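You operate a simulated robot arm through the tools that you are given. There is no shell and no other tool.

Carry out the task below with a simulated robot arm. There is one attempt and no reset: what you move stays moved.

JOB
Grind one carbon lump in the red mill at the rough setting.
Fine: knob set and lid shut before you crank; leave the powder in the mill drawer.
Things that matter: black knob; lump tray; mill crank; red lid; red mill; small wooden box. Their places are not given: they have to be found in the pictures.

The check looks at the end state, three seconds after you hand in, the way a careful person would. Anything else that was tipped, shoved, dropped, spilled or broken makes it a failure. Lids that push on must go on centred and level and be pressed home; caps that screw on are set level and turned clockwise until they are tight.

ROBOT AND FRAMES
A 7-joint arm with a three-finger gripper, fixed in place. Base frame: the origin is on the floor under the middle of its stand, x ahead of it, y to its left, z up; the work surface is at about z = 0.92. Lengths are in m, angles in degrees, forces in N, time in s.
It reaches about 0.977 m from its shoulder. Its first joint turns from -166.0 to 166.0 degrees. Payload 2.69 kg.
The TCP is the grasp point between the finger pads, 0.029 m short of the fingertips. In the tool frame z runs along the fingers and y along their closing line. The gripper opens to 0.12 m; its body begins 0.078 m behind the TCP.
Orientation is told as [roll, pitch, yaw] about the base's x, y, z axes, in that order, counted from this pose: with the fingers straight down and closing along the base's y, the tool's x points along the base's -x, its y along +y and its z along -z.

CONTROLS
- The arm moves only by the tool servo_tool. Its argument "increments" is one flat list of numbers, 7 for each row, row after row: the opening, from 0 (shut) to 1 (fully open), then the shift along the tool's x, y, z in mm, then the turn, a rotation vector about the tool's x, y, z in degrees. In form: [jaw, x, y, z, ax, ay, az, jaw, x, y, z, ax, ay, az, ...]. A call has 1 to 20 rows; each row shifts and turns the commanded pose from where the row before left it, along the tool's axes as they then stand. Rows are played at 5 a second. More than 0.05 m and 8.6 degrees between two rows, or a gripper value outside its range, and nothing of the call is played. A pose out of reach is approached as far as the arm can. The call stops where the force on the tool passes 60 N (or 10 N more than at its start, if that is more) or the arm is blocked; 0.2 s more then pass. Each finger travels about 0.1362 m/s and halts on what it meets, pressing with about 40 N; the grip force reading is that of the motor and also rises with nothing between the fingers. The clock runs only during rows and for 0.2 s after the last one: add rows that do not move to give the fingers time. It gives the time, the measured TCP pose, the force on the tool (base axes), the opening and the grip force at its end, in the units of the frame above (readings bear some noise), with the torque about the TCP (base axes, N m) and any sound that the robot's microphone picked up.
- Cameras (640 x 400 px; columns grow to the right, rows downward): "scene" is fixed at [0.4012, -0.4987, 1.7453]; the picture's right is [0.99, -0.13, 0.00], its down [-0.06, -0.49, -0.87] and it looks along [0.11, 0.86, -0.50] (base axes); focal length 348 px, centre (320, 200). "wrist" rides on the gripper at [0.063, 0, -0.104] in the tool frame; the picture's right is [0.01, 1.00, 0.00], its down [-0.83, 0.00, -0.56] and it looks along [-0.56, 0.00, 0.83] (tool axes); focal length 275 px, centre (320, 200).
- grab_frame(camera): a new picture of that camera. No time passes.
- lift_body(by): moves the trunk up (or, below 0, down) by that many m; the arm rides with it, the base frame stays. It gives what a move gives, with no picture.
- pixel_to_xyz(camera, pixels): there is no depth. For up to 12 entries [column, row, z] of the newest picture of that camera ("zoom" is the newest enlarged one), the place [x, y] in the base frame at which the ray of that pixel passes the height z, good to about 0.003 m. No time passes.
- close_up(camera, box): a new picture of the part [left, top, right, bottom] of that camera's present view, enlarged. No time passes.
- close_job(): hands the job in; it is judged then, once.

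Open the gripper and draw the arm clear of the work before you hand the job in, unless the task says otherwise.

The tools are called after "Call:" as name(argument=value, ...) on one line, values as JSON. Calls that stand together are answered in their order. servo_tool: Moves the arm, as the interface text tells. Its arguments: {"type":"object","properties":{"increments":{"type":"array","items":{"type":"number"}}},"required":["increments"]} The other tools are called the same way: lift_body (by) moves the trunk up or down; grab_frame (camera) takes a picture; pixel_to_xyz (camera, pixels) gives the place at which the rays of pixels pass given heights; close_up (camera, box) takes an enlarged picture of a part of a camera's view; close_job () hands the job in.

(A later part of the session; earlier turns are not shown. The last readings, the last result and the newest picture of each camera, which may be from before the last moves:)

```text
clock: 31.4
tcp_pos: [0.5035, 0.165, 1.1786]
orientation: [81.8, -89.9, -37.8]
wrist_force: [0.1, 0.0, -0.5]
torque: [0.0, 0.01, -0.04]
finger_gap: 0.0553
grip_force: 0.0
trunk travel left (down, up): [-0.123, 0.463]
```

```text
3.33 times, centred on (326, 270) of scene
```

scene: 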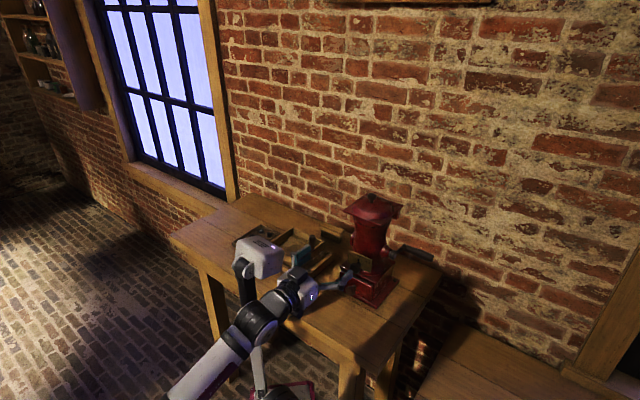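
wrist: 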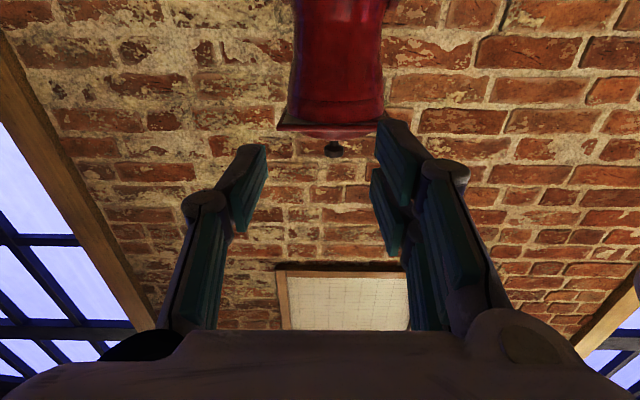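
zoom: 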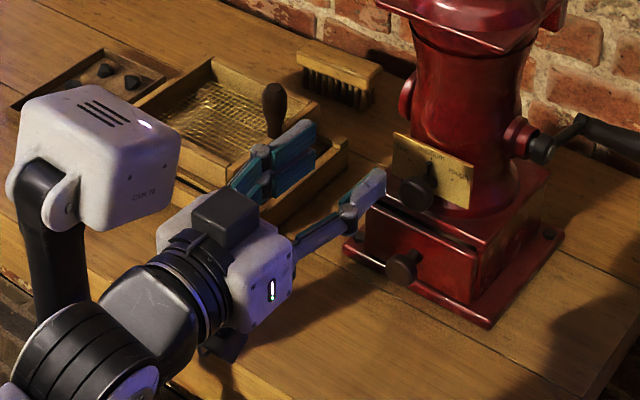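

At this opening the tips stand about 23 mm past the TCP. I lower the trunk the last 0.12 m, which takes the hand down to the dial's height while it is still 0.15 m in front of the plate.

Call:
lift_body(by=-0.12)

Call:
grab_frame(camera="wrist")

Call:
grab_frame(camera="scene")

```text
clock: 32.9
tcp_pos: [0.5032, 0.1641, 1.0584]
orientation: [82.3, -89.9, -38.3]
wrist_force: [-0.1, 0.0, -0.7]
torque: [0.01, -0.01, 0.01]
finger_gap: 0.0551
grip_force: 0.0
trunk travel left (down, up): [-0.003, 0.583]
```

```text
taken
```

wrist: 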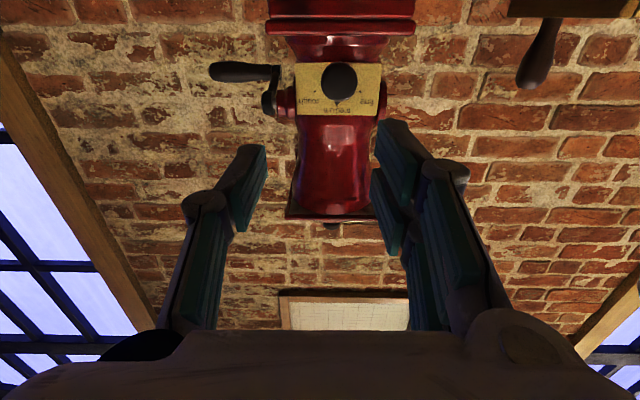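

```text
taken
```

scene: 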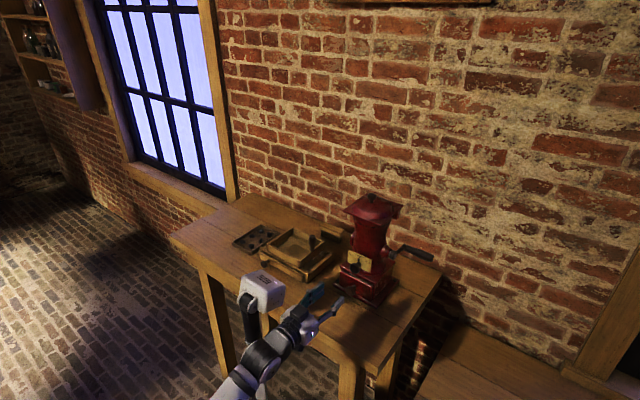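

The hand is now at (0.503, 0.164, 1.058), facing the plate, knob at wrist (338,82). I enlarge the view to fix the knob's place.

Call:
close_up(camera="wrist", box=[256, 30, 416, 130])

Call:
close_up(camera="scene", box=[310, 240, 406, 300])

Call:
pixel_to_xyz(camera="wrist", pixels=[[338, 80, 1.04], [338, 80, 1.05], [336, 87, 1.04], [336, 87, 1.05]])

```text
4.00 times, centred on (336, 80) of wrist
```

zoom: 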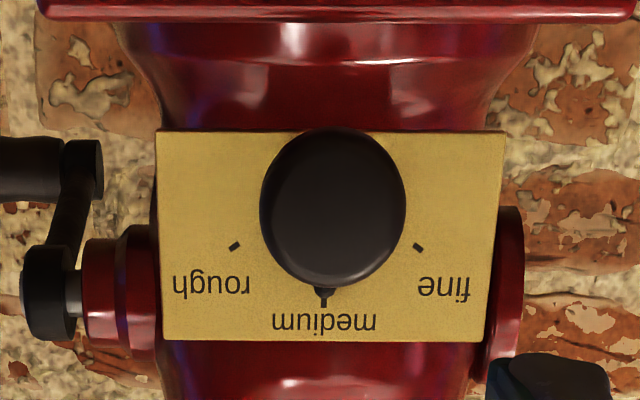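

```text
6.67 times, centred on (358, 270) of scene
```

zoom: 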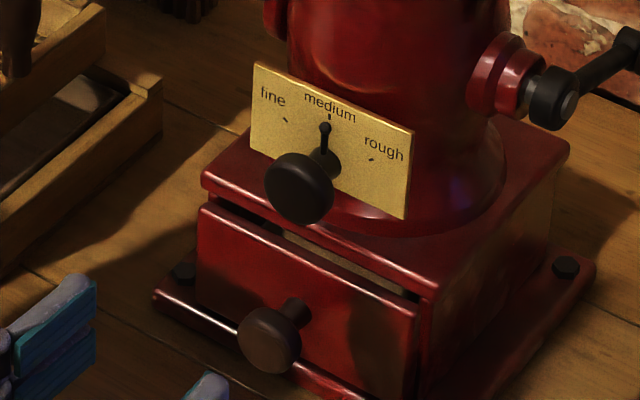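

```text
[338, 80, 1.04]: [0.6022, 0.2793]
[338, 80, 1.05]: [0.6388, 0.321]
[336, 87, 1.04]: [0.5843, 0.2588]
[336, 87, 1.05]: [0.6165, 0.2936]
```

Knob face centre comes out at s ≈ +3 mm from the mill axis and z ≈ 1.045, about 0.15 m ahead of the hand. I align the hand with it and advance to just short of the knob.

Call:
servo_tool(increments=[0.46, 13.4, 16.6, 0, -1.2, 0, 0, 0.46, 0, 0, 40, 0, 0, 0, 0.46, 0, 0, 40, 0, 0, 0, 0.46, 0, 0, 35, 0, 0, 0, 0.46, 0, 0, 0, 0, 0, 0])

Call:
grab_frame(camera="wrist")

Call:
close_up(camera="scene", box=[294, 220, 422, 300])

```text
clock: 34.1
tcp_pos: [0.5715, 0.2587, 1.0443]
orientation: [91.7, -89.9, -46.4]
wrist_force: [0.0, 1.0, -0.9]
torque: [0.0, -0.02, 0.02]
finger_gap: 0.0553
grip_force: 0.1
trunk travel left (down, up): [-0.003, 0.583]
```

```text
taken
```

wrist: 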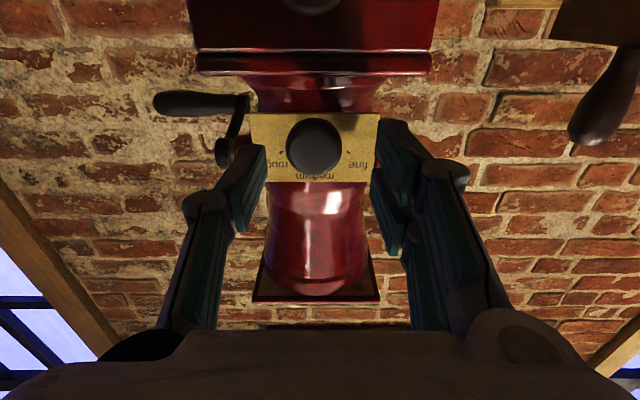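

```text
5.00 times, centred on (358, 260) of scene
```

zoom: 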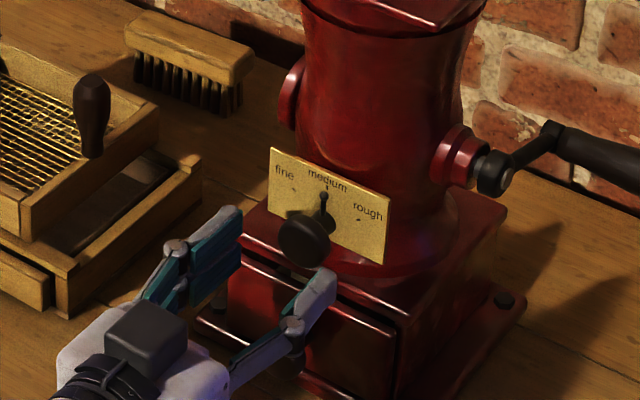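

The knob sits centred between the fingers at wrist (315,146), about 3 mm toward the crank side. I correct this and advance 35 mm in small steps so the pads straddle the knob, watching the force.

Call:
servo_tool(increments=[0.46, 0, -2.5, 9, 0, 0, 0, 0.46, 0, 0, 9, 0, 0, 0, 0.46, 0, 0, 9, 0, 0, 0, 0.46, 0, 0, 7, 0, 0, 0, 0.46, 0, 0, 0, 0, 0, 0])

Call:
grab_frame(camera="wrist")

Call:
close_up(camera="scene", box=[320, 230, 400, 280])

```text
clock: 35.3
tcp_pos: [0.598, 0.2806, 1.045]
orientation: [91.9, -89.8, -46.7]
wrist_force: [0.7, -0.2, 0.1]
torque: [0.0, -0.02, -0.01]
finger_gap: 0.0552
grip_force: 0.0
trunk travel left (down, up): [-0.003, 0.583]
```

```text
taken
```

wrist: 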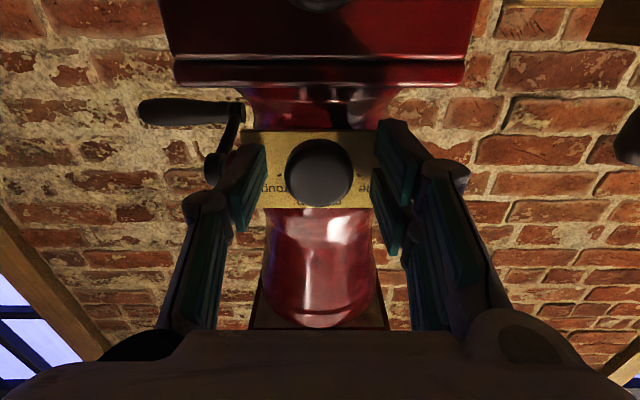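

```text
8.00 times, centred on (360, 255) of scene
```

zoom: 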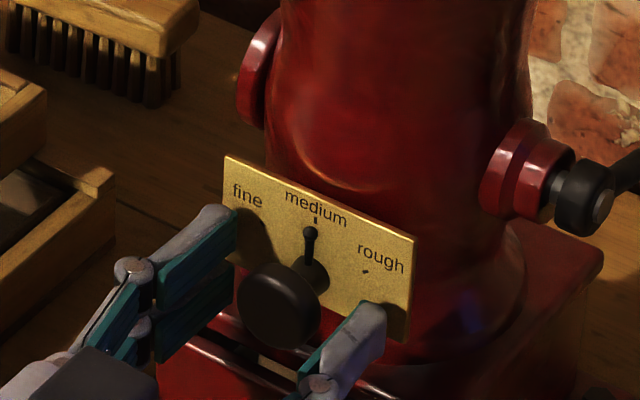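

The pads are on both sides of the knob, tips just short of the plate. I close the gripper on the knob.

Call:
servo_tool(increments=[0.2, 0, 0, 0, 0, 0, 0, 0.2, 0, 0, 0, 0, 0, 0, 0.2, 0, 0, 0, 0, 0, 0])

Call:
close_up(camera="scene", box=[320, 230, 400, 280])

Call:
grab_frame(camera="wrist")

```text
clock: 36.1
tcp_pos: [0.5978, 0.2805, 1.0458]
orientation: [90.0, -89.9, -44.8]
wrist_force: [4.5, -3.8, 0.8]
torque: [0.03, 0.0, -0.1]
finger_gap: 0.031
grip_force: 45.8
trunk travel left (down, up): [-0.003, 0.583]
```

```text
8.00 times, centred on (360, 255) of scene
```

zoom: 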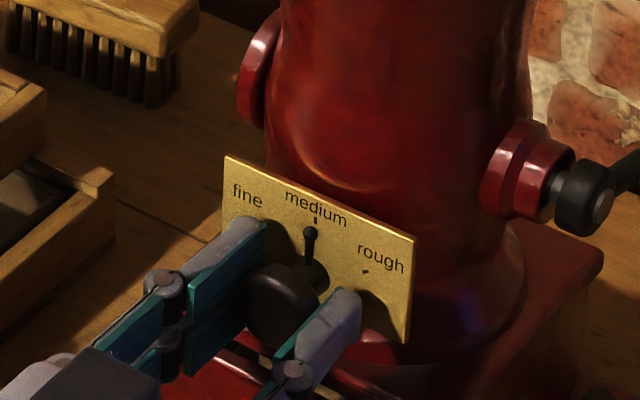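

```text
taken
```

wrist: 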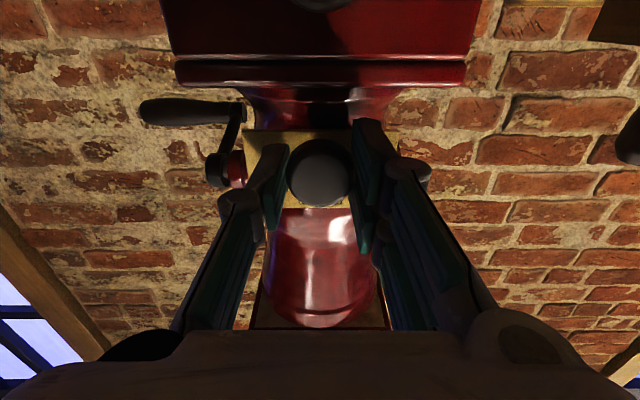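

Knob gripped (gap 31 mm, 46 N). I turn the tool clockwise about its axis (+z) by 30° first and check the pointer.

Call:
servo_tool(increments=[0.2, 0, 0, 0, 0, 0, 5, 0.2, 0, 0, 0, 0, 0, 5, 0.2, 0, 0, 0, 0, 0, 5, 0.2, 0, 0, 0, 0, 0, 5, 0.2, 0, 0, 0, 0, 0, 5, 0.2, 0, 0, 0, 0, 0, 5, 0.2, 0, 0, 0, 0, 0, 0])

Call:
close_up(camera="scene", box=[320, 230, 400, 280])

```text
clock: 37.7
tcp_pos: [0.5987, 0.2807, 1.0443]
orientation: [89.9, -59.8, -44.7]
wrist_force: [1.2, -10.4, -3.7]
torque: [-0.07, 0.08, -0.14]
finger_gap: 0.031
grip_force: 45.2
trunk travel left (down, up): [-0.003, 0.583]
```

```text
8.00 times, centred on (360, 255) of scene
```

zoom: 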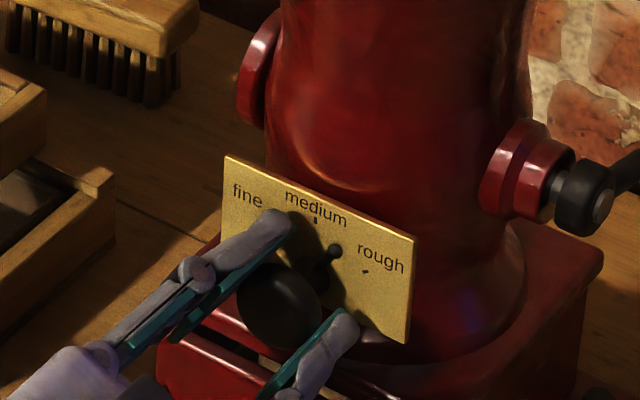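

The pointer has followed halfway, at zoom (333,252). I turn a further 30° to bring it to "rough".

Call:
servo_tool(increments=[0.2, 0, 0, -1, 0, 0, 5, 0.2, 0, 0, 0, 0, 0, 5, 0.2, 0, 0, 0, 0, 0, 5, 0.2, 0, 0, 0, 0, 0, 5, 0.2, 0, 0, 0, 0, 0, 5, 0.2, 0, 0, 0, 0, 0, 5, 0.2, 0, 0, 0, 0, 0, 0])

Call:
close_up(camera="scene", box=[320, 230, 400, 280])

Call:
grab_frame(camera="wrist")

```text
clock: 39.3
tcp_pos: [0.5984, 0.2809, 1.0452]
orientation: [90.1, -29.8, -44.8]
wrist_force: [21.9, 11.5, 3.9]
torque: [-0.21, -0.31, -0.17]
finger_gap: 0.0308
grip_force: 45.2
trunk travel left (down, up): [-0.003, 0.583]
```

```text
8.00 times, centred on (360, 255) of scene
```

zoom: 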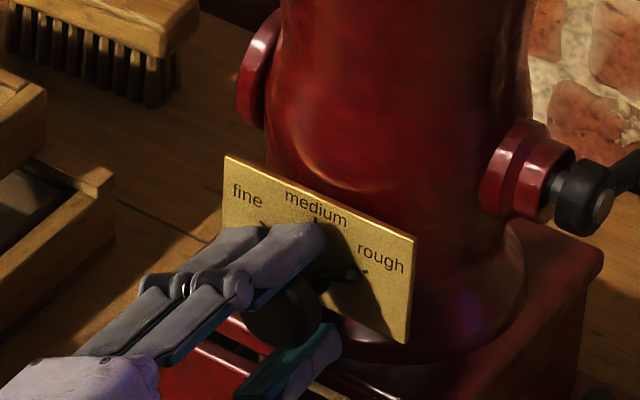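

```text
taken
```

wrist: 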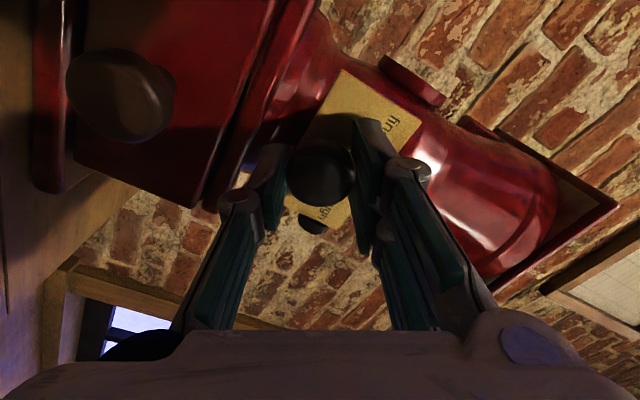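

The pointer is close to the rough mark; the torque rose, which hints at a stop. I enlarge to compare pointer and mark.

Call:
close_up(camera="scene", box=[346, 250, 378, 270])

```text
16.00 times, centred on (362, 260) of scene
```

zoom: 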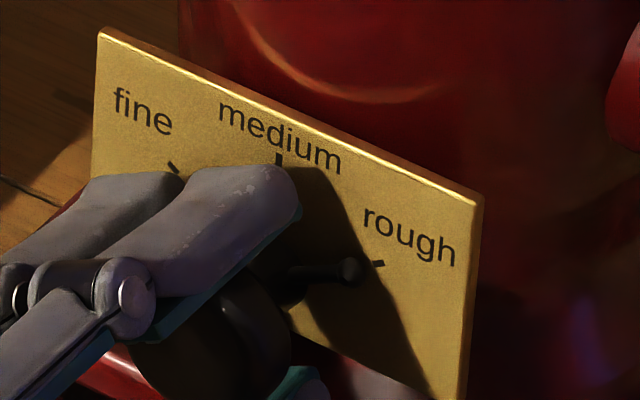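

The pointer points at the rough mark within a couple of degrees. I open the fingers, back off, and look at the dial with nothing in front.

Call:
servo_tool(increments=[0.46, 0, 0, 0, 0, 0, 0, 0.46, 0, 0, 0, 0, 0, 0, 0.46, 0, 0, -10, 0, 0, 0, 0.46, 0, 0, -25, 0, 0, 0, 0.46, 0, 0, -30, 0, 0, 0, 0.46, 0, 0, -40, 0, 0, 0, 0.46, 0, 0, -40, 0, 0, 0, 0.46, 0, 0, 0, 0, 0, 0])

Call:
grab_frame(camera="wrist")

Call:
close_up(camera="scene", box=[330, 240, 394, 280])

```text
clock: 41.1
tcp_pos: [0.4956, 0.1767, 1.0449]
orientation: [89.9, -29.8, -44.7]
wrist_force: [0.2, -0.3, 1.3]
torque: [-0.01, -0.02, 0.01]
finger_gap: 0.0549
grip_force: 0.1
trunk travel left (down, up): [-0.003, 0.583]
```

```text
taken
```

wrist: 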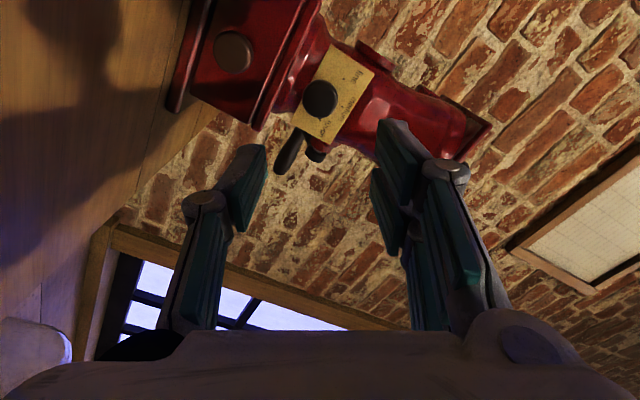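

```text
10.00 times, centred on (362, 260) of scene
```

zoom: 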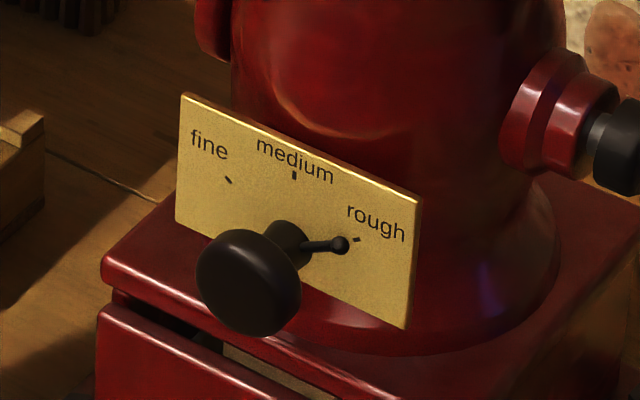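

The dial now points at rough in the scene view and the mill has not moved. I check the pointer in the wrist view too.

Call:
close_up(camera="wrist", box=[256, 40, 416, 140])

```text
4.00 times, centred on (336, 90) of wrist
```

zoom: 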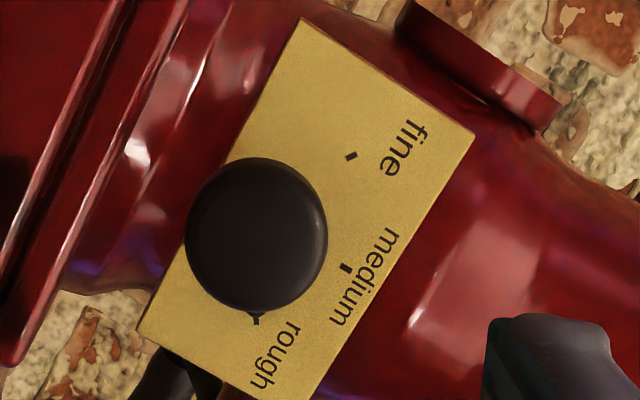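

Both views agree: dial at rough. Next comes the lid: I turn the hand a further 30° so it closes vertically, then raise the trunk so the arm can work at lid height.

Call:
servo_tool(increments=[0.46, 0, 0, 0, 0, 0, 7.5, 0.46, 0, 0, 0, 0, 0, 7.5, 0.46, 0, 0, 0, 0, 0, 7.5, 0.46, 0, 0, 0, 0, 0, 7.5, 0.46, 0, 0, 0, 0, 0, 0])

Call:
lift_body(by=0.34)

Call:
grab_frame(camera="scene")

Call:
grab_frame(camera="wrist")

```text
clock: 42.3
tcp_pos: [0.4946, 0.1767, 1.0442]
orientation: [89.9, 0.1, -44.8]
wrist_force: [-0.2, -0.4, 0.0]
torque: [0.03, 0.01, 0.01]
finger_gap: 0.0554
grip_force: 0.1
trunk travel left (down, up): [-0.003, 0.583]
```

```text
clock: 45.6
tcp_pos: [0.4956, 0.1776, 1.3843]
orientation: [89.9, 0.2, -44.8]
wrist_force: [0.3, 0.0, -0.4]
torque: [0.01, 0.02, 0.0]
finger_gap: 0.0553
grip_force: 0.0
trunk travel left (down, up): [-0.343, 0.243]
```

```text
taken
```

scene: 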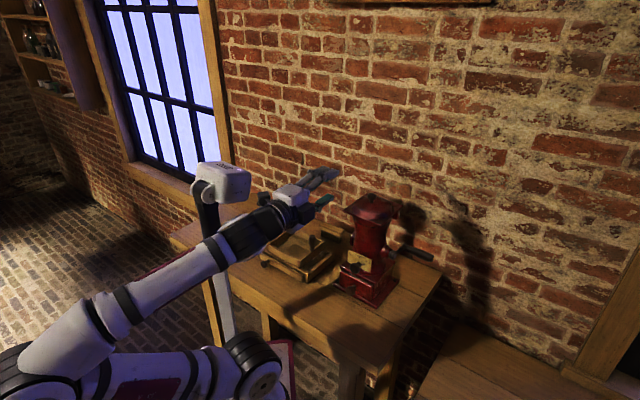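

```text
taken
```

wrist: 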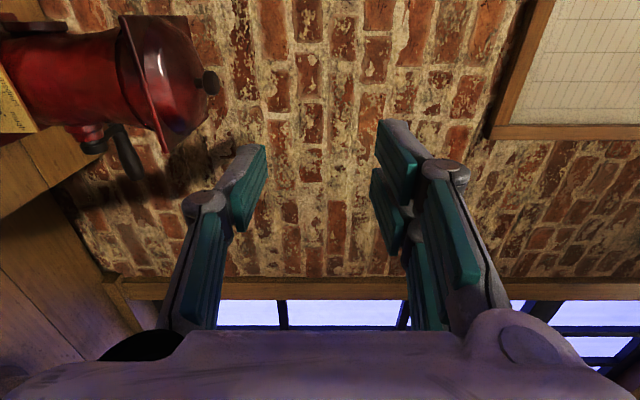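

The hand is level with the lid's front at (0.496, 0.178, 1.384). I tilt it 20° downward and bring it to just in front of the lid's flange at about z = 1.224.

Call:
servo_tool(increments=[0.46, 0, 0, 0, 6.7, 0, 0, 0.46, 0, 0, 0, 6.7, 0, 0, 0.46, 0, 0, 0, 6.6, 0, 0, 0.46, 0, -29.4, 36.2, 0, 0, 0, 0.46, 0, -29.4, 36.2, 0, 0, 0, 0.46, 0, -29.4, 36.2, 0, 0, 0, 0.46, 0, -29.4, 36.2, 0, 0, 0, 0.46, 0, 0, 0, 0, 0, 0])

Call:
grab_frame(camera="wrist")

Call:
close_up(camera="scene", box=[310, 180, 438, 260])

```text
clock: 47.4
tcp_pos: [0.5628, 0.2455, 1.2263]
orientation: [70.1, 0.1, -44.8]
wrist_force: [-0.1, -0.4, 0.2]
torque: [-0.03, -0.01, 0.02]
finger_gap: 0.0551
grip_force: 0.0
trunk travel left (down, up): [-0.343, 0.243]
```

```text
taken
```

wrist: 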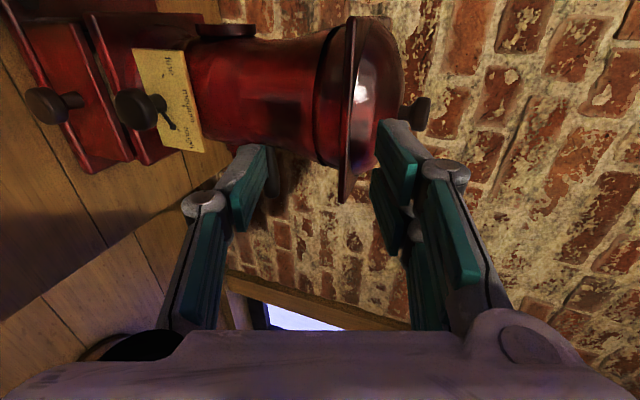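

```text
5.00 times, centred on (374, 220) of scene
```

zoom: 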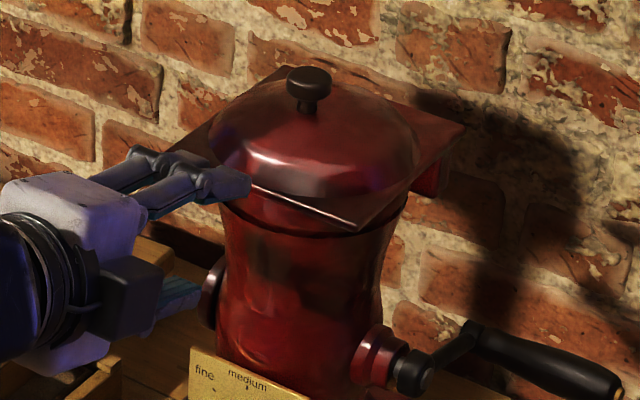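

The wrist view shows the lid side-on: flange line near column 350, knob at (415,115). I enlarge it to measure the flange and look for the hinge.

Call:
close_up(camera="wrist", box=[290, 0, 450, 100])

Call:
close_up(camera="wrist", box=[290, 110, 450, 210])

```text
4.00 times, centred on (370, 50) of wrist
```

zoom: 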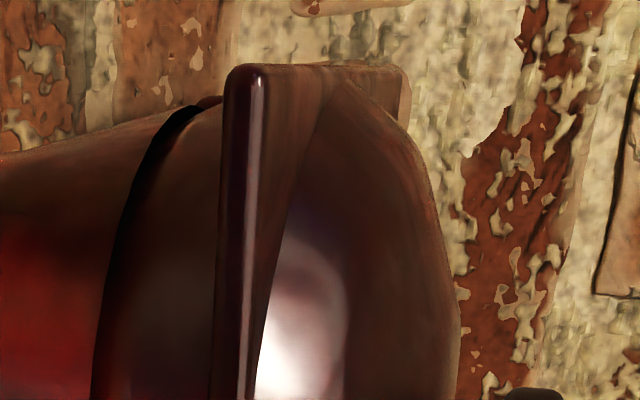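

```text
4.00 times, centred on (370, 160) of wrist
```

zoom: 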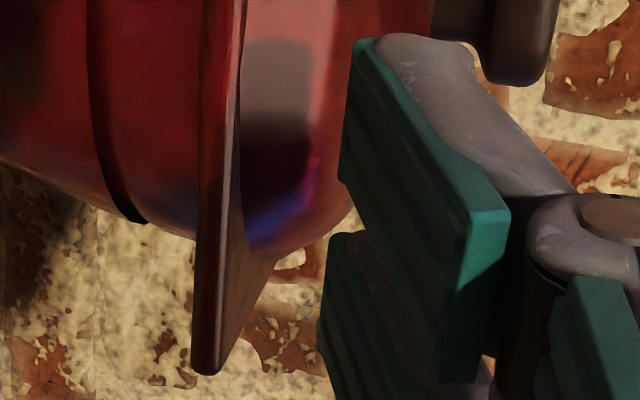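

Measurements: flange spans s = -60…+69 mm, z ≈ 1.210–1.217, collar radius ≈ 60 mm, so there is only real overhang at the corners; the hinge axis is at the back near z ≈ 1.185. I narrow the jaw to 35 mm, shift 53 mm to the left front corner, and advance halfway.

Call:
servo_tool(increments=[0.29, 27, 0, 0, 0, 0, 0, 0.29, 26.6, 0, 0, 0, 0, 0, 0.29, 0, 7.2, 18.9, 0, 0, 0, 0.29, 0, 7.2, 18.9, 0, 0, 0, 0.29, 0, 0, 0, 0, 0, 0])

Call:
grab_frame(camera="wrist")

Call:
close_up(camera="scene", box=[310, 180, 438, 260])

```text
clock: 48.6
tcp_pos: [0.5537, 0.3128, 1.2259]
orientation: [69.9, 0.1, -44.8]
wrist_force: [-0.3, 0.1, 0.7]
torque: [0.0, -0.02, -0.02]
finger_gap: 0.0347
grip_force: 0.0
trunk travel left (down, up): [-0.343, 0.243]
```

```text
taken
```

wrist: 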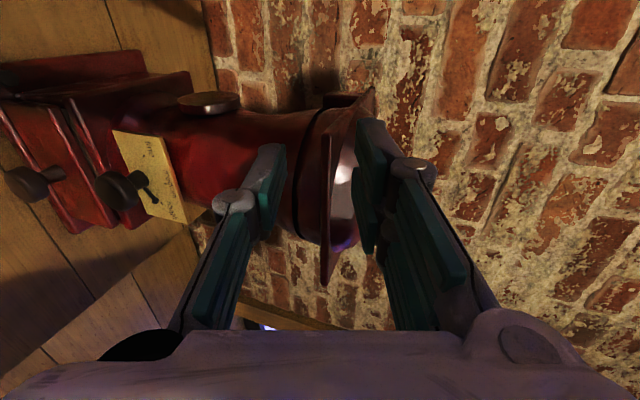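

```text
5.00 times, centred on (374, 220) of scene
```

zoom: 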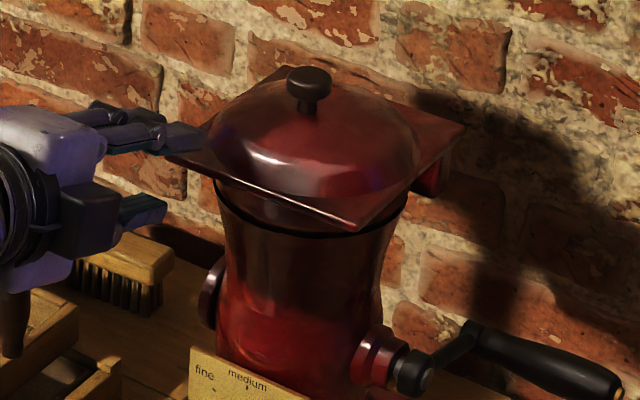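

The flange corner lies between thumb (below) and fingers (above) at wrist column ~340. I insert the remaining 40 mm in gentle steps.

Call:
servo_tool(increments=[0.29, 0, 3.75, 9.3, 0, 0, 0, 0.29, 0, 3.75, 9.3, 0, 0, 0, 0.29, 0, 3.75, 9.3, 0, 0, 0, 0.29, 0, 3.75, 9.3, 0, 0, 0, 0.29, 0, 0, 0, 0, 0, 0])

Call:
grab_frame(camera="wrist")

Call:
close_up(camera="scene", box=[310, 180, 438, 260])

```text
clock: 49.8
tcp_pos: [0.5815, 0.3396, 1.229]
orientation: [69.9, 0.1, -44.9]
wrist_force: [-0.3, -0.3, -0.3]
torque: [-0.02, -0.02, -0.02]
finger_gap: 0.0347
grip_force: 0.0
trunk travel left (down, up): [-0.343, 0.243]
```

```text
taken
```

wrist: 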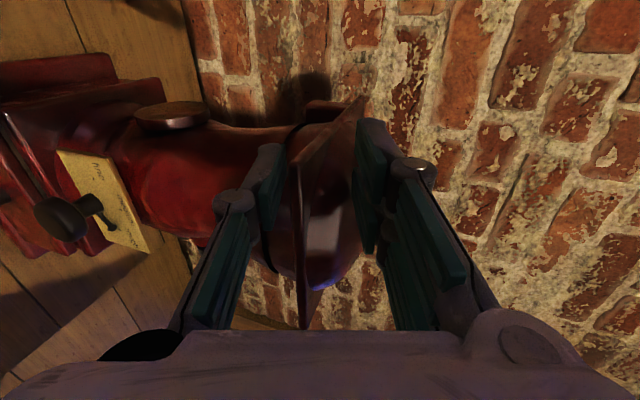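

```text
5.00 times, centred on (374, 220) of scene
```

zoom: 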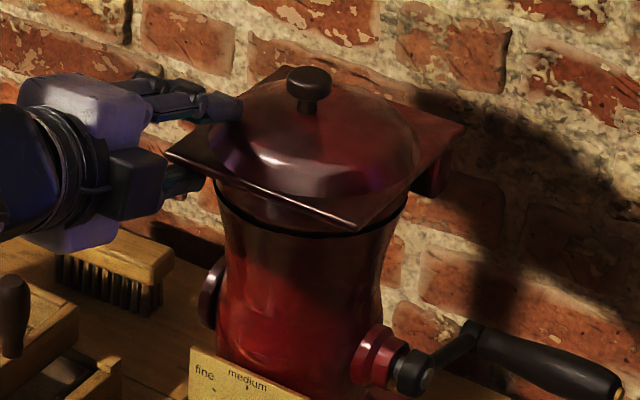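

No contact so far; the thumb is under the left front corner. I lift along the presumed hinge arc to about 15° and look at how the lid moves.

Call:
servo_tool(increments=[0.29, 0, 6.2, 0.5, 1.67, 0, 0, 0.29, 0, 6.2, 0.5, 1.66, 0, 0, 0.29, 0, 6.2, 0.15, 1.67, 0, 0, 0.29, 0, 6.2, 0.15, 1.66, 0, 0, 0.29, 0, 6.2, -0.25, 1.67, 0, 0, 0.29, 0, 6.2, -0.25, 1.67, 0, 0, 0.29, 0, 0, 0, 0, 0, 0])

Call:
grab_frame(camera="wrist")

Call:
close_up(camera="scene", box=[310, 180, 438, 260])

```text
clock: 51.4
tcp_pos: [0.5928, 0.3513, 1.2612]
orientation: [59.9, 0.0, -44.8]
wrist_force: [-0.6, -0.3, -0.4]
torque: [-0.01, -0.01, 0.0]
finger_gap: 0.0357
grip_force: 0.1
trunk travel left (down, up): [-0.343, 0.243]
```

```text
taken
```

wrist: 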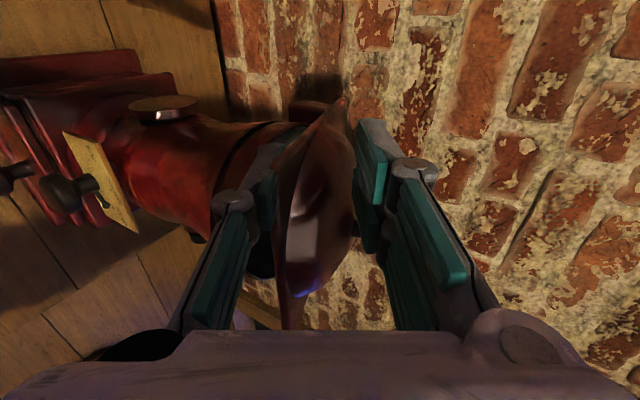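

```text
5.00 times, centred on (374, 220) of scene
```

zoom: 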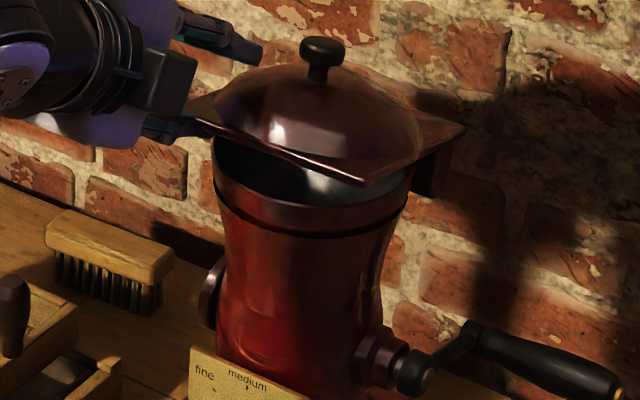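

The lid swings up on its rear hinge, opening at the rim; the hopper mouth is visible. I follow the arc on to about 45°.

Call:
servo_tool(increments=[0.29, 0, 9.1, -2.0, 2, 0, 0, 0.29, 0, 9.0, -2.3, 2, 0, 0, 0.29, 0, 8.9, -2.6, 2, 0, 0, 0.29, 0, 8.8, -2.9, 2, 0, 0, 0.29, 0, 9.0, 0.7, 1.75, 0, 0, 0.29, 0, 9.0, 0.3, 1.75, 0, 0, 0.29, 0, 9.0, 0.1, 1.75, 0, 0, 0.29, 0, 9.0, -0.2, 1.75, 0, 0, 0.29, 0, 0, 0, 0, 0, 0])

Call:
grab_frame(camera="wrist")

Call:
close_up(camera="scene", box=[310, 170, 438, 250])

```text
clock: 53.4
tcp_pos: [0.6176, 0.3758, 1.3228]
orientation: [44.9, 0.2, -44.8]
wrist_force: [0.1, 0.3, 0.8]
torque: [0.01, 0.01, 0.0]
finger_gap: 0.0348
grip_force: 0.0
trunk travel left (down, up): [-0.343, 0.243]
```

```text
taken
```

wrist: 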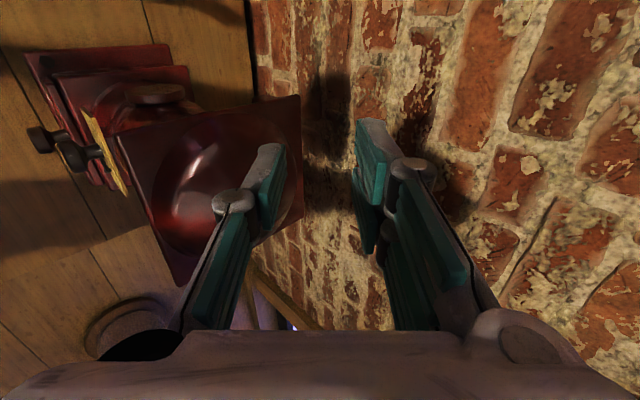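

```text
5.00 times, centred on (374, 210) of scene
```

zoom: 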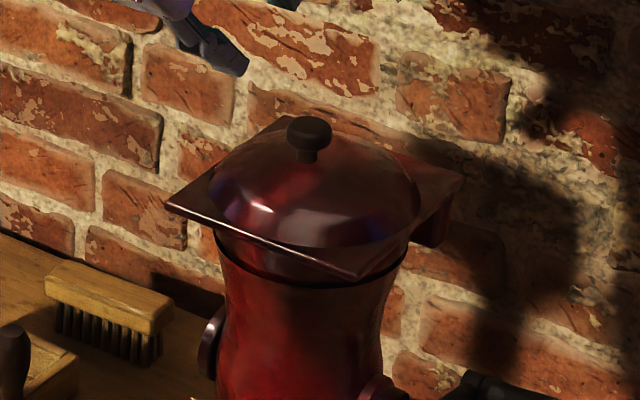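

The lid slipped off the thumb and fell back shut; it looks seated exactly as before. The thumb was not deep enough under the corner, so I retreat, widen the gap to 45 mm, and line up again for a deeper insertion.

Call:
servo_tool(increments=[0.29, 0, -31.8, -31.8, 0, 0, 0, 0.29, 0, -31.8, -31.8, 0, 0, 0, 0.375, 0, 0, 0, -8.33, 0, 0, 0.375, 0, 0, 0, -8.33, 0, 0, 0.375, 0, 0, 0, -8.33, 0, 0, 0.375, 3, -44.0, 15.5, 0, 0, 0, 0.375, 0, -42.0, 15.0, 0, 0, 0, 0.375, 0, 0, 0, 0, 0, 0])

Call:
grab_frame(camera="wrist")

Call:
close_up(camera="scene", box=[310, 180, 438, 260])

```text
clock: 55.2
tcp_pos: [0.5513, 0.3137, 1.2319]
orientation: [70.0, 0.1, -44.8]
wrist_force: [-1.0, 0.4, 0.0]
torque: [-0.01, 0.0, 0.01]
finger_gap: 0.0453
grip_force: 0.0
trunk travel left (down, up): [-0.343, 0.243]
```

```text
taken
```

wrist: 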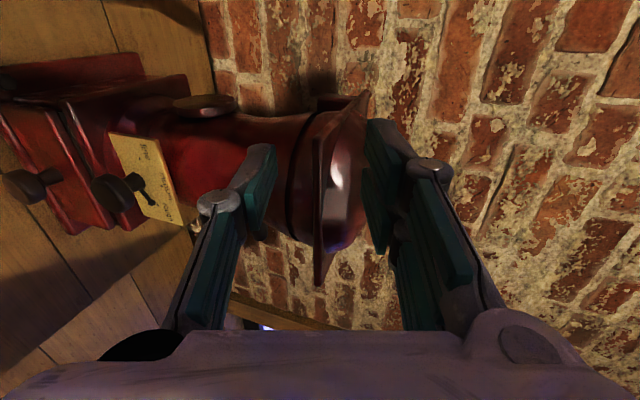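

```text
5.00 times, centred on (374, 220) of scene
```

zoom: 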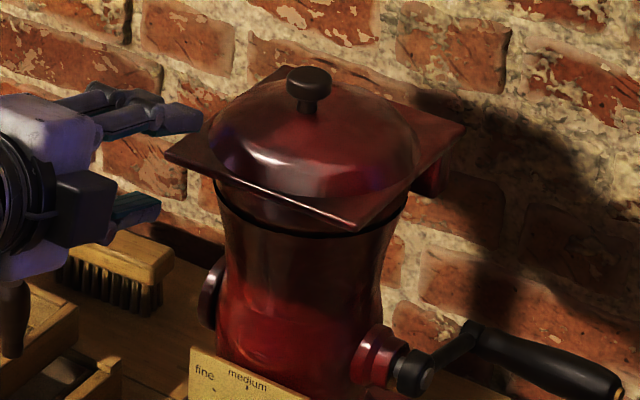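

The lid is seated as before and the hand is aligned at s = -55 mm. I insert deeper this time, about 16 mm under the flange corner.

Call:
servo_tool(increments=[0.375, 0, 3.7, 11.65, 0, 0, 0, 0.375, 0, 3.7, 11.65, 0, 0, 0, 0.375, 0, 3.7, 11.65, 0, 0, 0, 0.375, 0, 3.7, 11.65, 0, 0, 0, 0.375, 0, 0, 0, 0, 0, 0])

Call:
grab_frame(camera="wrist")

Call:
close_up(camera="scene", box=[310, 180, 438, 260])

```text
clock: 56.4
tcp_pos: [0.5861, 0.3499, 1.2303]
orientation: [70.0, 0.0, -44.8]
wrist_force: [0.3, -0.1, 0.9]
torque: [0.02, 0.01, 0.02]
finger_gap: 0.045
grip_force: 0.1
trunk travel left (down, up): [-0.343, 0.243]
```

```text
taken
```

wrist: 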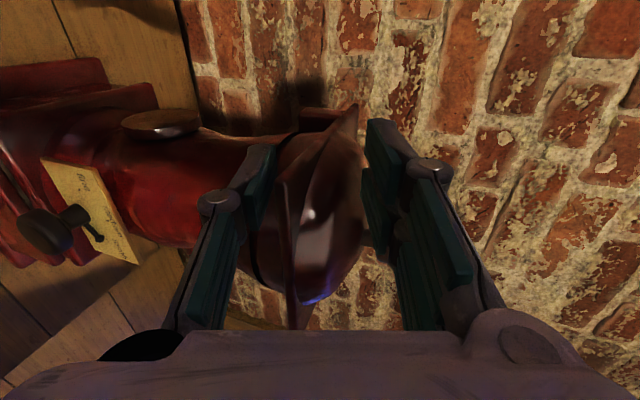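

```text
5.00 times, centred on (374, 220) of scene
```

zoom: 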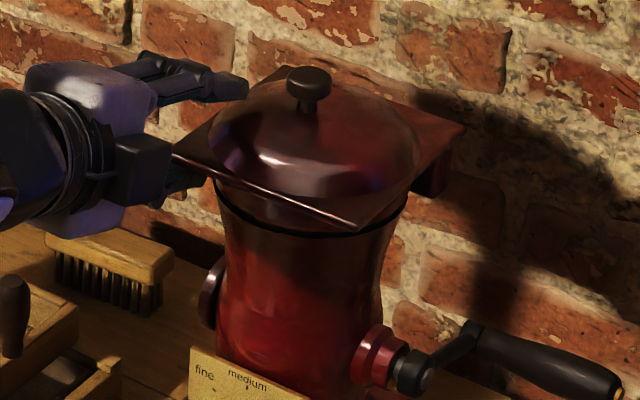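

The thumb is well under the corner with no contact. I follow the arc up to about 30°, moving deeper under the lid as it rises.

Call:
servo_tool(increments=[0.375, 0, 7.17, 0.63, 2, 0, 0, 0.375, 0, 7.18, 0.38, 2, 0, 0, 0.375, 0, 7.2, 0.12, 2, 0, 0, 0.375, 0, 7.19, -0.12, 2, 0, 0, 0.375, 0, 7.18, -0.37, 2, 0, 0, 0.375, 0, 8.2, 2.64, 2, 0, 0, 0.375, 0, 8.3, 2.35, 2, 0, 0, 0.375, 0, 8.4, 2.06, 2, 0, 0, 0.375, 0, 8.45, 1.77, 2, 0, 0, 0.375, 0, 0, 0, 0, 0, 0])

Call:
grab_frame(camera="wrist")

Call:
close_up(camera="scene", box=[310, 170, 438, 250])

```text
clock: 58.6
tcp_pos: [0.6147, 0.3776, 1.2861]
orientation: [52.0, 0.2, -44.7]
wrist_force: [-0.8, -1.2, -1.4]
torque: [0.0, 0.01, 0.0]
finger_gap: 0.0455
grip_force: 0.4
trunk travel left (down, up): [-0.343, 0.243]
```

```text
taken
```

wrist: 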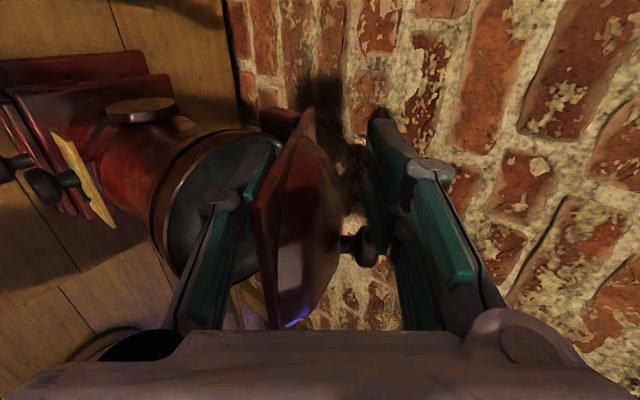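

```text
5.00 times, centred on (374, 210) of scene
```

zoom: 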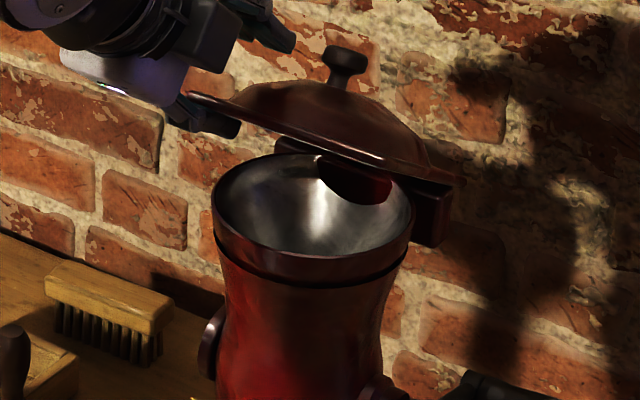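

The lid stands at about 35° on the thumb and the hopper mouth is open. I continue the arc to about 75°.

Call:
servo_tool(increments=[0.375, 0, 8.4, 1.77, 1.75, 0, 0, 0.375, 0, 8.4, 1.5, 1.75, 0, 0, 0.375, 0, 8.46, 1.26, 1.75, 0, 0, 0.375, 0, 8.5, 1.0, 1.75, 0, 0, 0.375, 0, 8.63, 1.8, 0, 0, 0, 0.375, 0, 8.63, 1.8, 0, 0, 0, 0.375, 0, 8.63, 1.8, 0, 0, 0, 0.375, 0, 7.7, 4.6, 0, 0, 0, 0.375, 0, 7.7, 4.6, 0, 0, 0, 0.375, 0, 7.7, 4.6, 0, 0, 0, 0.375, 0, 0, 0, 0, 0, 0])

Call:
grab_frame(camera="wrist")

Call:
close_up(camera="scene", box=[310, 160, 438, 240])

```text
clock: 61.0
tcp_pos: [0.667, 0.4304, 1.3279]
orientation: [45.1, 0.3, -44.8]
wrist_force: [0.2, -1.0, 0.0]
torque: [-0.02, 0.06, -0.04]
finger_gap: 0.045
grip_force: 0.0
trunk travel left (down, up): [-0.343, 0.243]
```

```text
taken
```

wrist: 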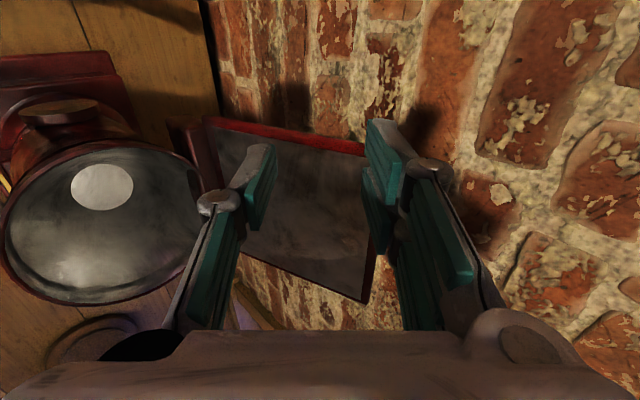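

```text
5.00 times, centred on (374, 200) of scene
```

zoom: 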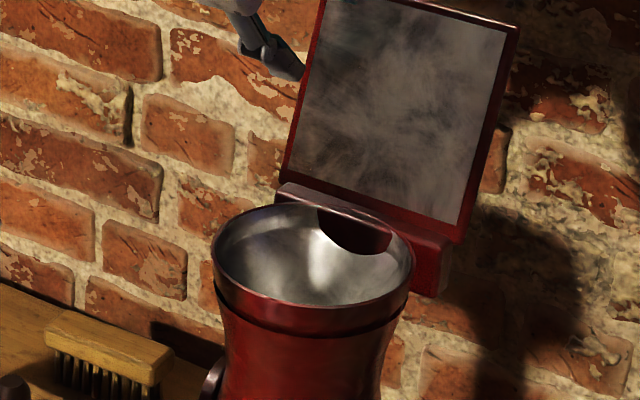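

The lid is nearly upright and the hopper is fully open. I push a little further back so it passes vertical, then look.

Call:
servo_tool(increments=[0.375, 0, 5, 5.2, 0, 0, 0, 0.375, 0, 5, 5.2, 0, 0, 0, 0.375, 0, 5, 5.2, 0, 0, 0, 0.375, 0, 0, 0, 0, 0, 0, 0.375, 0, 0, 0, 0, 0, 0])

Call:
close_up(camera="scene", box=[310, 160, 438, 240])

Call:
grab_frame(camera="wrist")

```text
clock: 62.2
tcp_pos: [0.6856, 0.4405, 1.3328]
orientation: [45.4, 1.2, -44.9]
wrist_force: [-1.2, 0.8, 0.6]
torque: [0.0, 0.0, 0.01]
finger_gap: 0.0451
grip_force: 0.1
trunk travel left (down, up): [-0.343, 0.243]
```

```text
5.00 times, centred on (374, 200) of scene
```

zoom: 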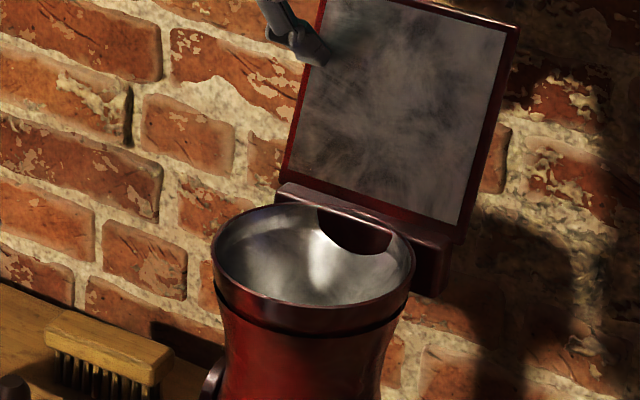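

```text
taken
```

wrist: 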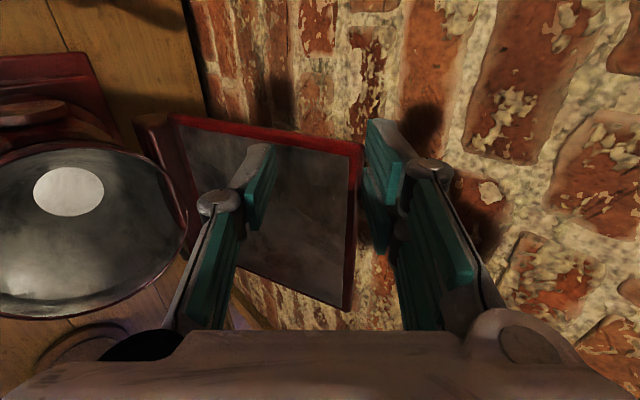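

The lid stays open by itself (unchanged between the last two pictures) and the hopper is clear. I withdraw the hand along its axis, then back toward the robot's left, and point the fingers down.

Call:
servo_tool(increments=[0.375, 0, 0, -20, 0, 0, 0, 0.375, 0, 0, -40, 0, 0, 0, 0.375, 0, 0, -40, 0, 0, 0, 0.375, 20.5, -32.4, -12.6, 0, 0, 0, 0.375, 20.5, -32.4, -12.6, 0, 0, 0, 0.375, 20.5, -32.4, -12.6, 0, 0, 0, 0.375, 20.5, -32.4, -12.6, 0, 0, 0, 0.375, 20.5, -32.4, -12.6, 0, 0, 0, 0.375, 0, 0, 0, 7.5, 0, 0, 0.375, 0, 0, 0, 7.5, 0, 0, 0.375, 0, 0, 0, 7.5, 0, 0, 0.375, 0, 0, 0, 7.5, 0, 0, 0.375, 0, 0, 0, 7.5, 0, 0, 0.375, 0, 0, 0, 7.4, 0, 0, 0.375, 0, 0, 0, 0, 0, 0])

Call:
grab_frame(camera="scene")

Call:
grab_frame(camera="wrist")

```text
clock: 65.4
tcp_pos: [0.4484, 0.3552, 1.3302]
orientation: [0.2, 0.3, -44.8]
wrist_force: [-0.1, -0.4, -0.7]
torque: [0.05, 0.01, -0.02]
finger_gap: 0.0451
grip_force: 0.0
trunk travel left (down, up): [-0.343, 0.243]
```

```text
taken
```

scene: 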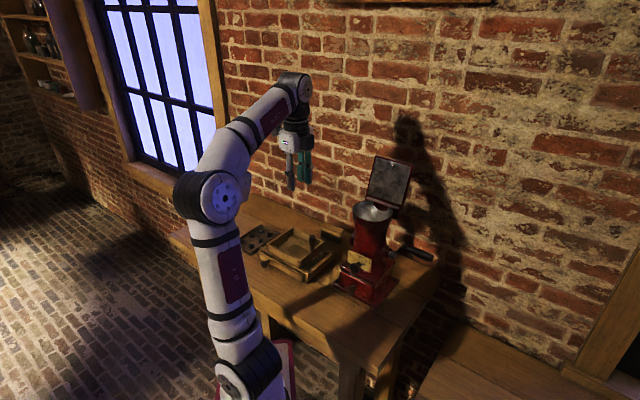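

```text
taken
```

wrist: 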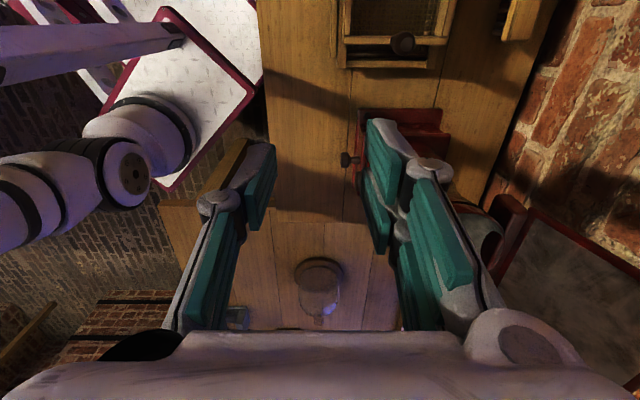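

The lid is open at scene (388,185) and everything else is untouched. I turn the hand to yaw 45° (closing along the tray's short side) and move it above the lump tray at a safe height.

Call:
servo_tool(increments=[0.375, 0, 0, 0, 0, 0, -8.2, 0.375, 0, 0, 0, 0, 0, -8.2, 0.375, 0, 0, 0, 0, 0, -8.2, 0.375, 0, 0, 0, 0, 0, -8.2, 0.375, 0, 0, 0, 0, 0, -8.2, 0.375, 0, 0, 0, 0, 0, -8.2, 0.375, 0, 0, 0, 0, 0, -8.2, 0.375, 0, 0, 0, 0, 0, -8.2, 0.375, 0, 0, 0, 0, 0, -8.2, 0.375, 0, 0, 0, 0, 0, -8.2, 0.375, 0, 0, 0, 0, 0, -8, 0.375, -10.8, 38.7, 18.6, 0, 0, 0, 0.375, -10.8, 38.7, 18.6, 0, 0, 0, 0.375, -10.8, 38.7, 18.6, 0, 0, 0, 0.375, -10.8, 38.7, 18.6, 0, 0, 0, 0.375, -10.8, 38.7, 18.6, 0, 0, 0, 0.375, 0, 0, 0, 0, 0, 0])

Call:
grab_frame(camera="scene")

Call:
grab_frame(camera="wrist")

```text
clock: 68.4
tcp_pos: [0.4018, 0.4187, 1.3335]
orientation: [11.5, -1.7, 48.6]
wrist_force: [-0.1, -0.7, 0.1]
torque: [-0.05, 0.03, 0.01]
finger_gap: 0.0451
grip_force: 0.1
trunk travel left (down, up): [-0.343, 0.243]
stopped in row 14: the arm was blocked; the commanded pose is now the measured one
```

```text
taken
```

scene: 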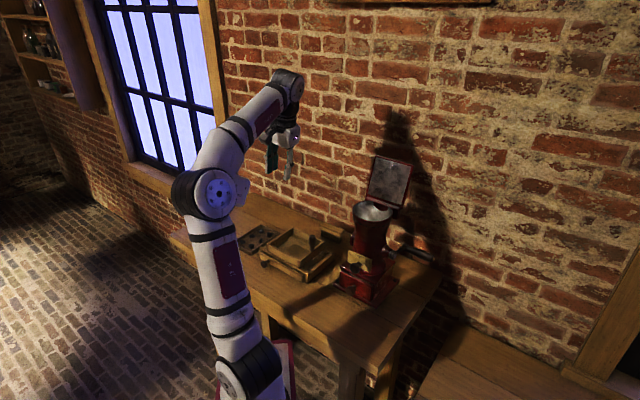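

```text
taken
```

wrist: 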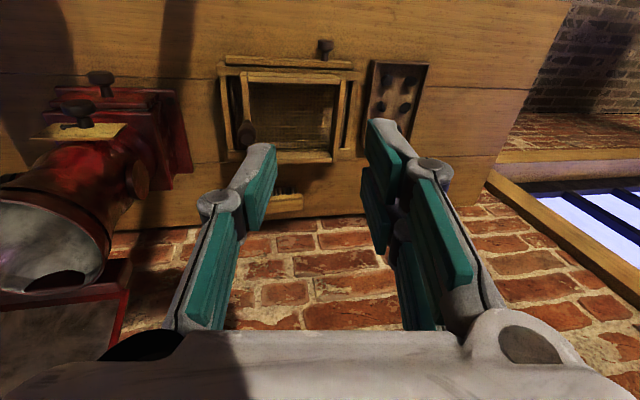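

The elbow met the robot's own mast (left of the shoulder), stopping the move. I back off to the right, level the fingers and raise the trunk, which also moves the shoulder back and gives a better approach angle to the tray.

Call:
servo_tool(increments=[0.375, 6, -37, 0, 5.7, 0.8, 0, 0.375, 6, -37, 0, 5.7, 0.8, 0, 0.375, 0, 0, 0, 0, 0, 3.6, 0.375, 0, 0, 0, 0, 0, 0])

Call:
lift_body(by=0.24)

Call:
grab_frame(camera="scene")

Call:
grab_frame(camera="wrist")

```text
clock: 69.4
tcp_pos: [0.4491, 0.361, 1.3228]
orientation: [-0.1, 0.1, 45.0]
wrist_force: [1.1, -0.2, -0.7]
torque: [-0.02, 0.02, 0.0]
finger_gap: 0.0451
grip_force: 0.1
trunk travel left (down, up): [-0.343, 0.243]
```

```text
clock: 70.7
tcp_pos: [0.383, 0.3801, 1.4403]
orientation: [2.5, -1.2, 55.2]
wrist_force: [0.7, 0.5, -0.1]
torque: [-0.08, 0.08, 0.02]
finger_gap: 0.0448
grip_force: 0.0
trunk travel left (down, up): [-0.448, 0.138]
stopped: the arm was blocked; the commanded pose is now the measured one
```

```text
taken
```

scene: 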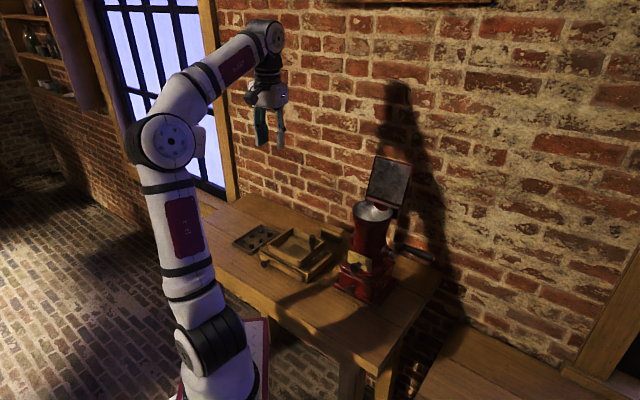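

```text
taken
```

wrist: 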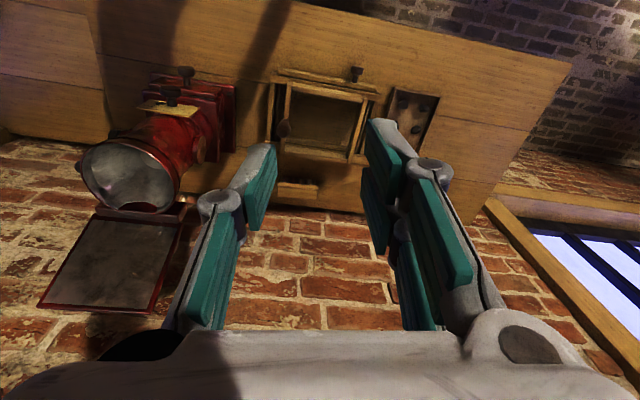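

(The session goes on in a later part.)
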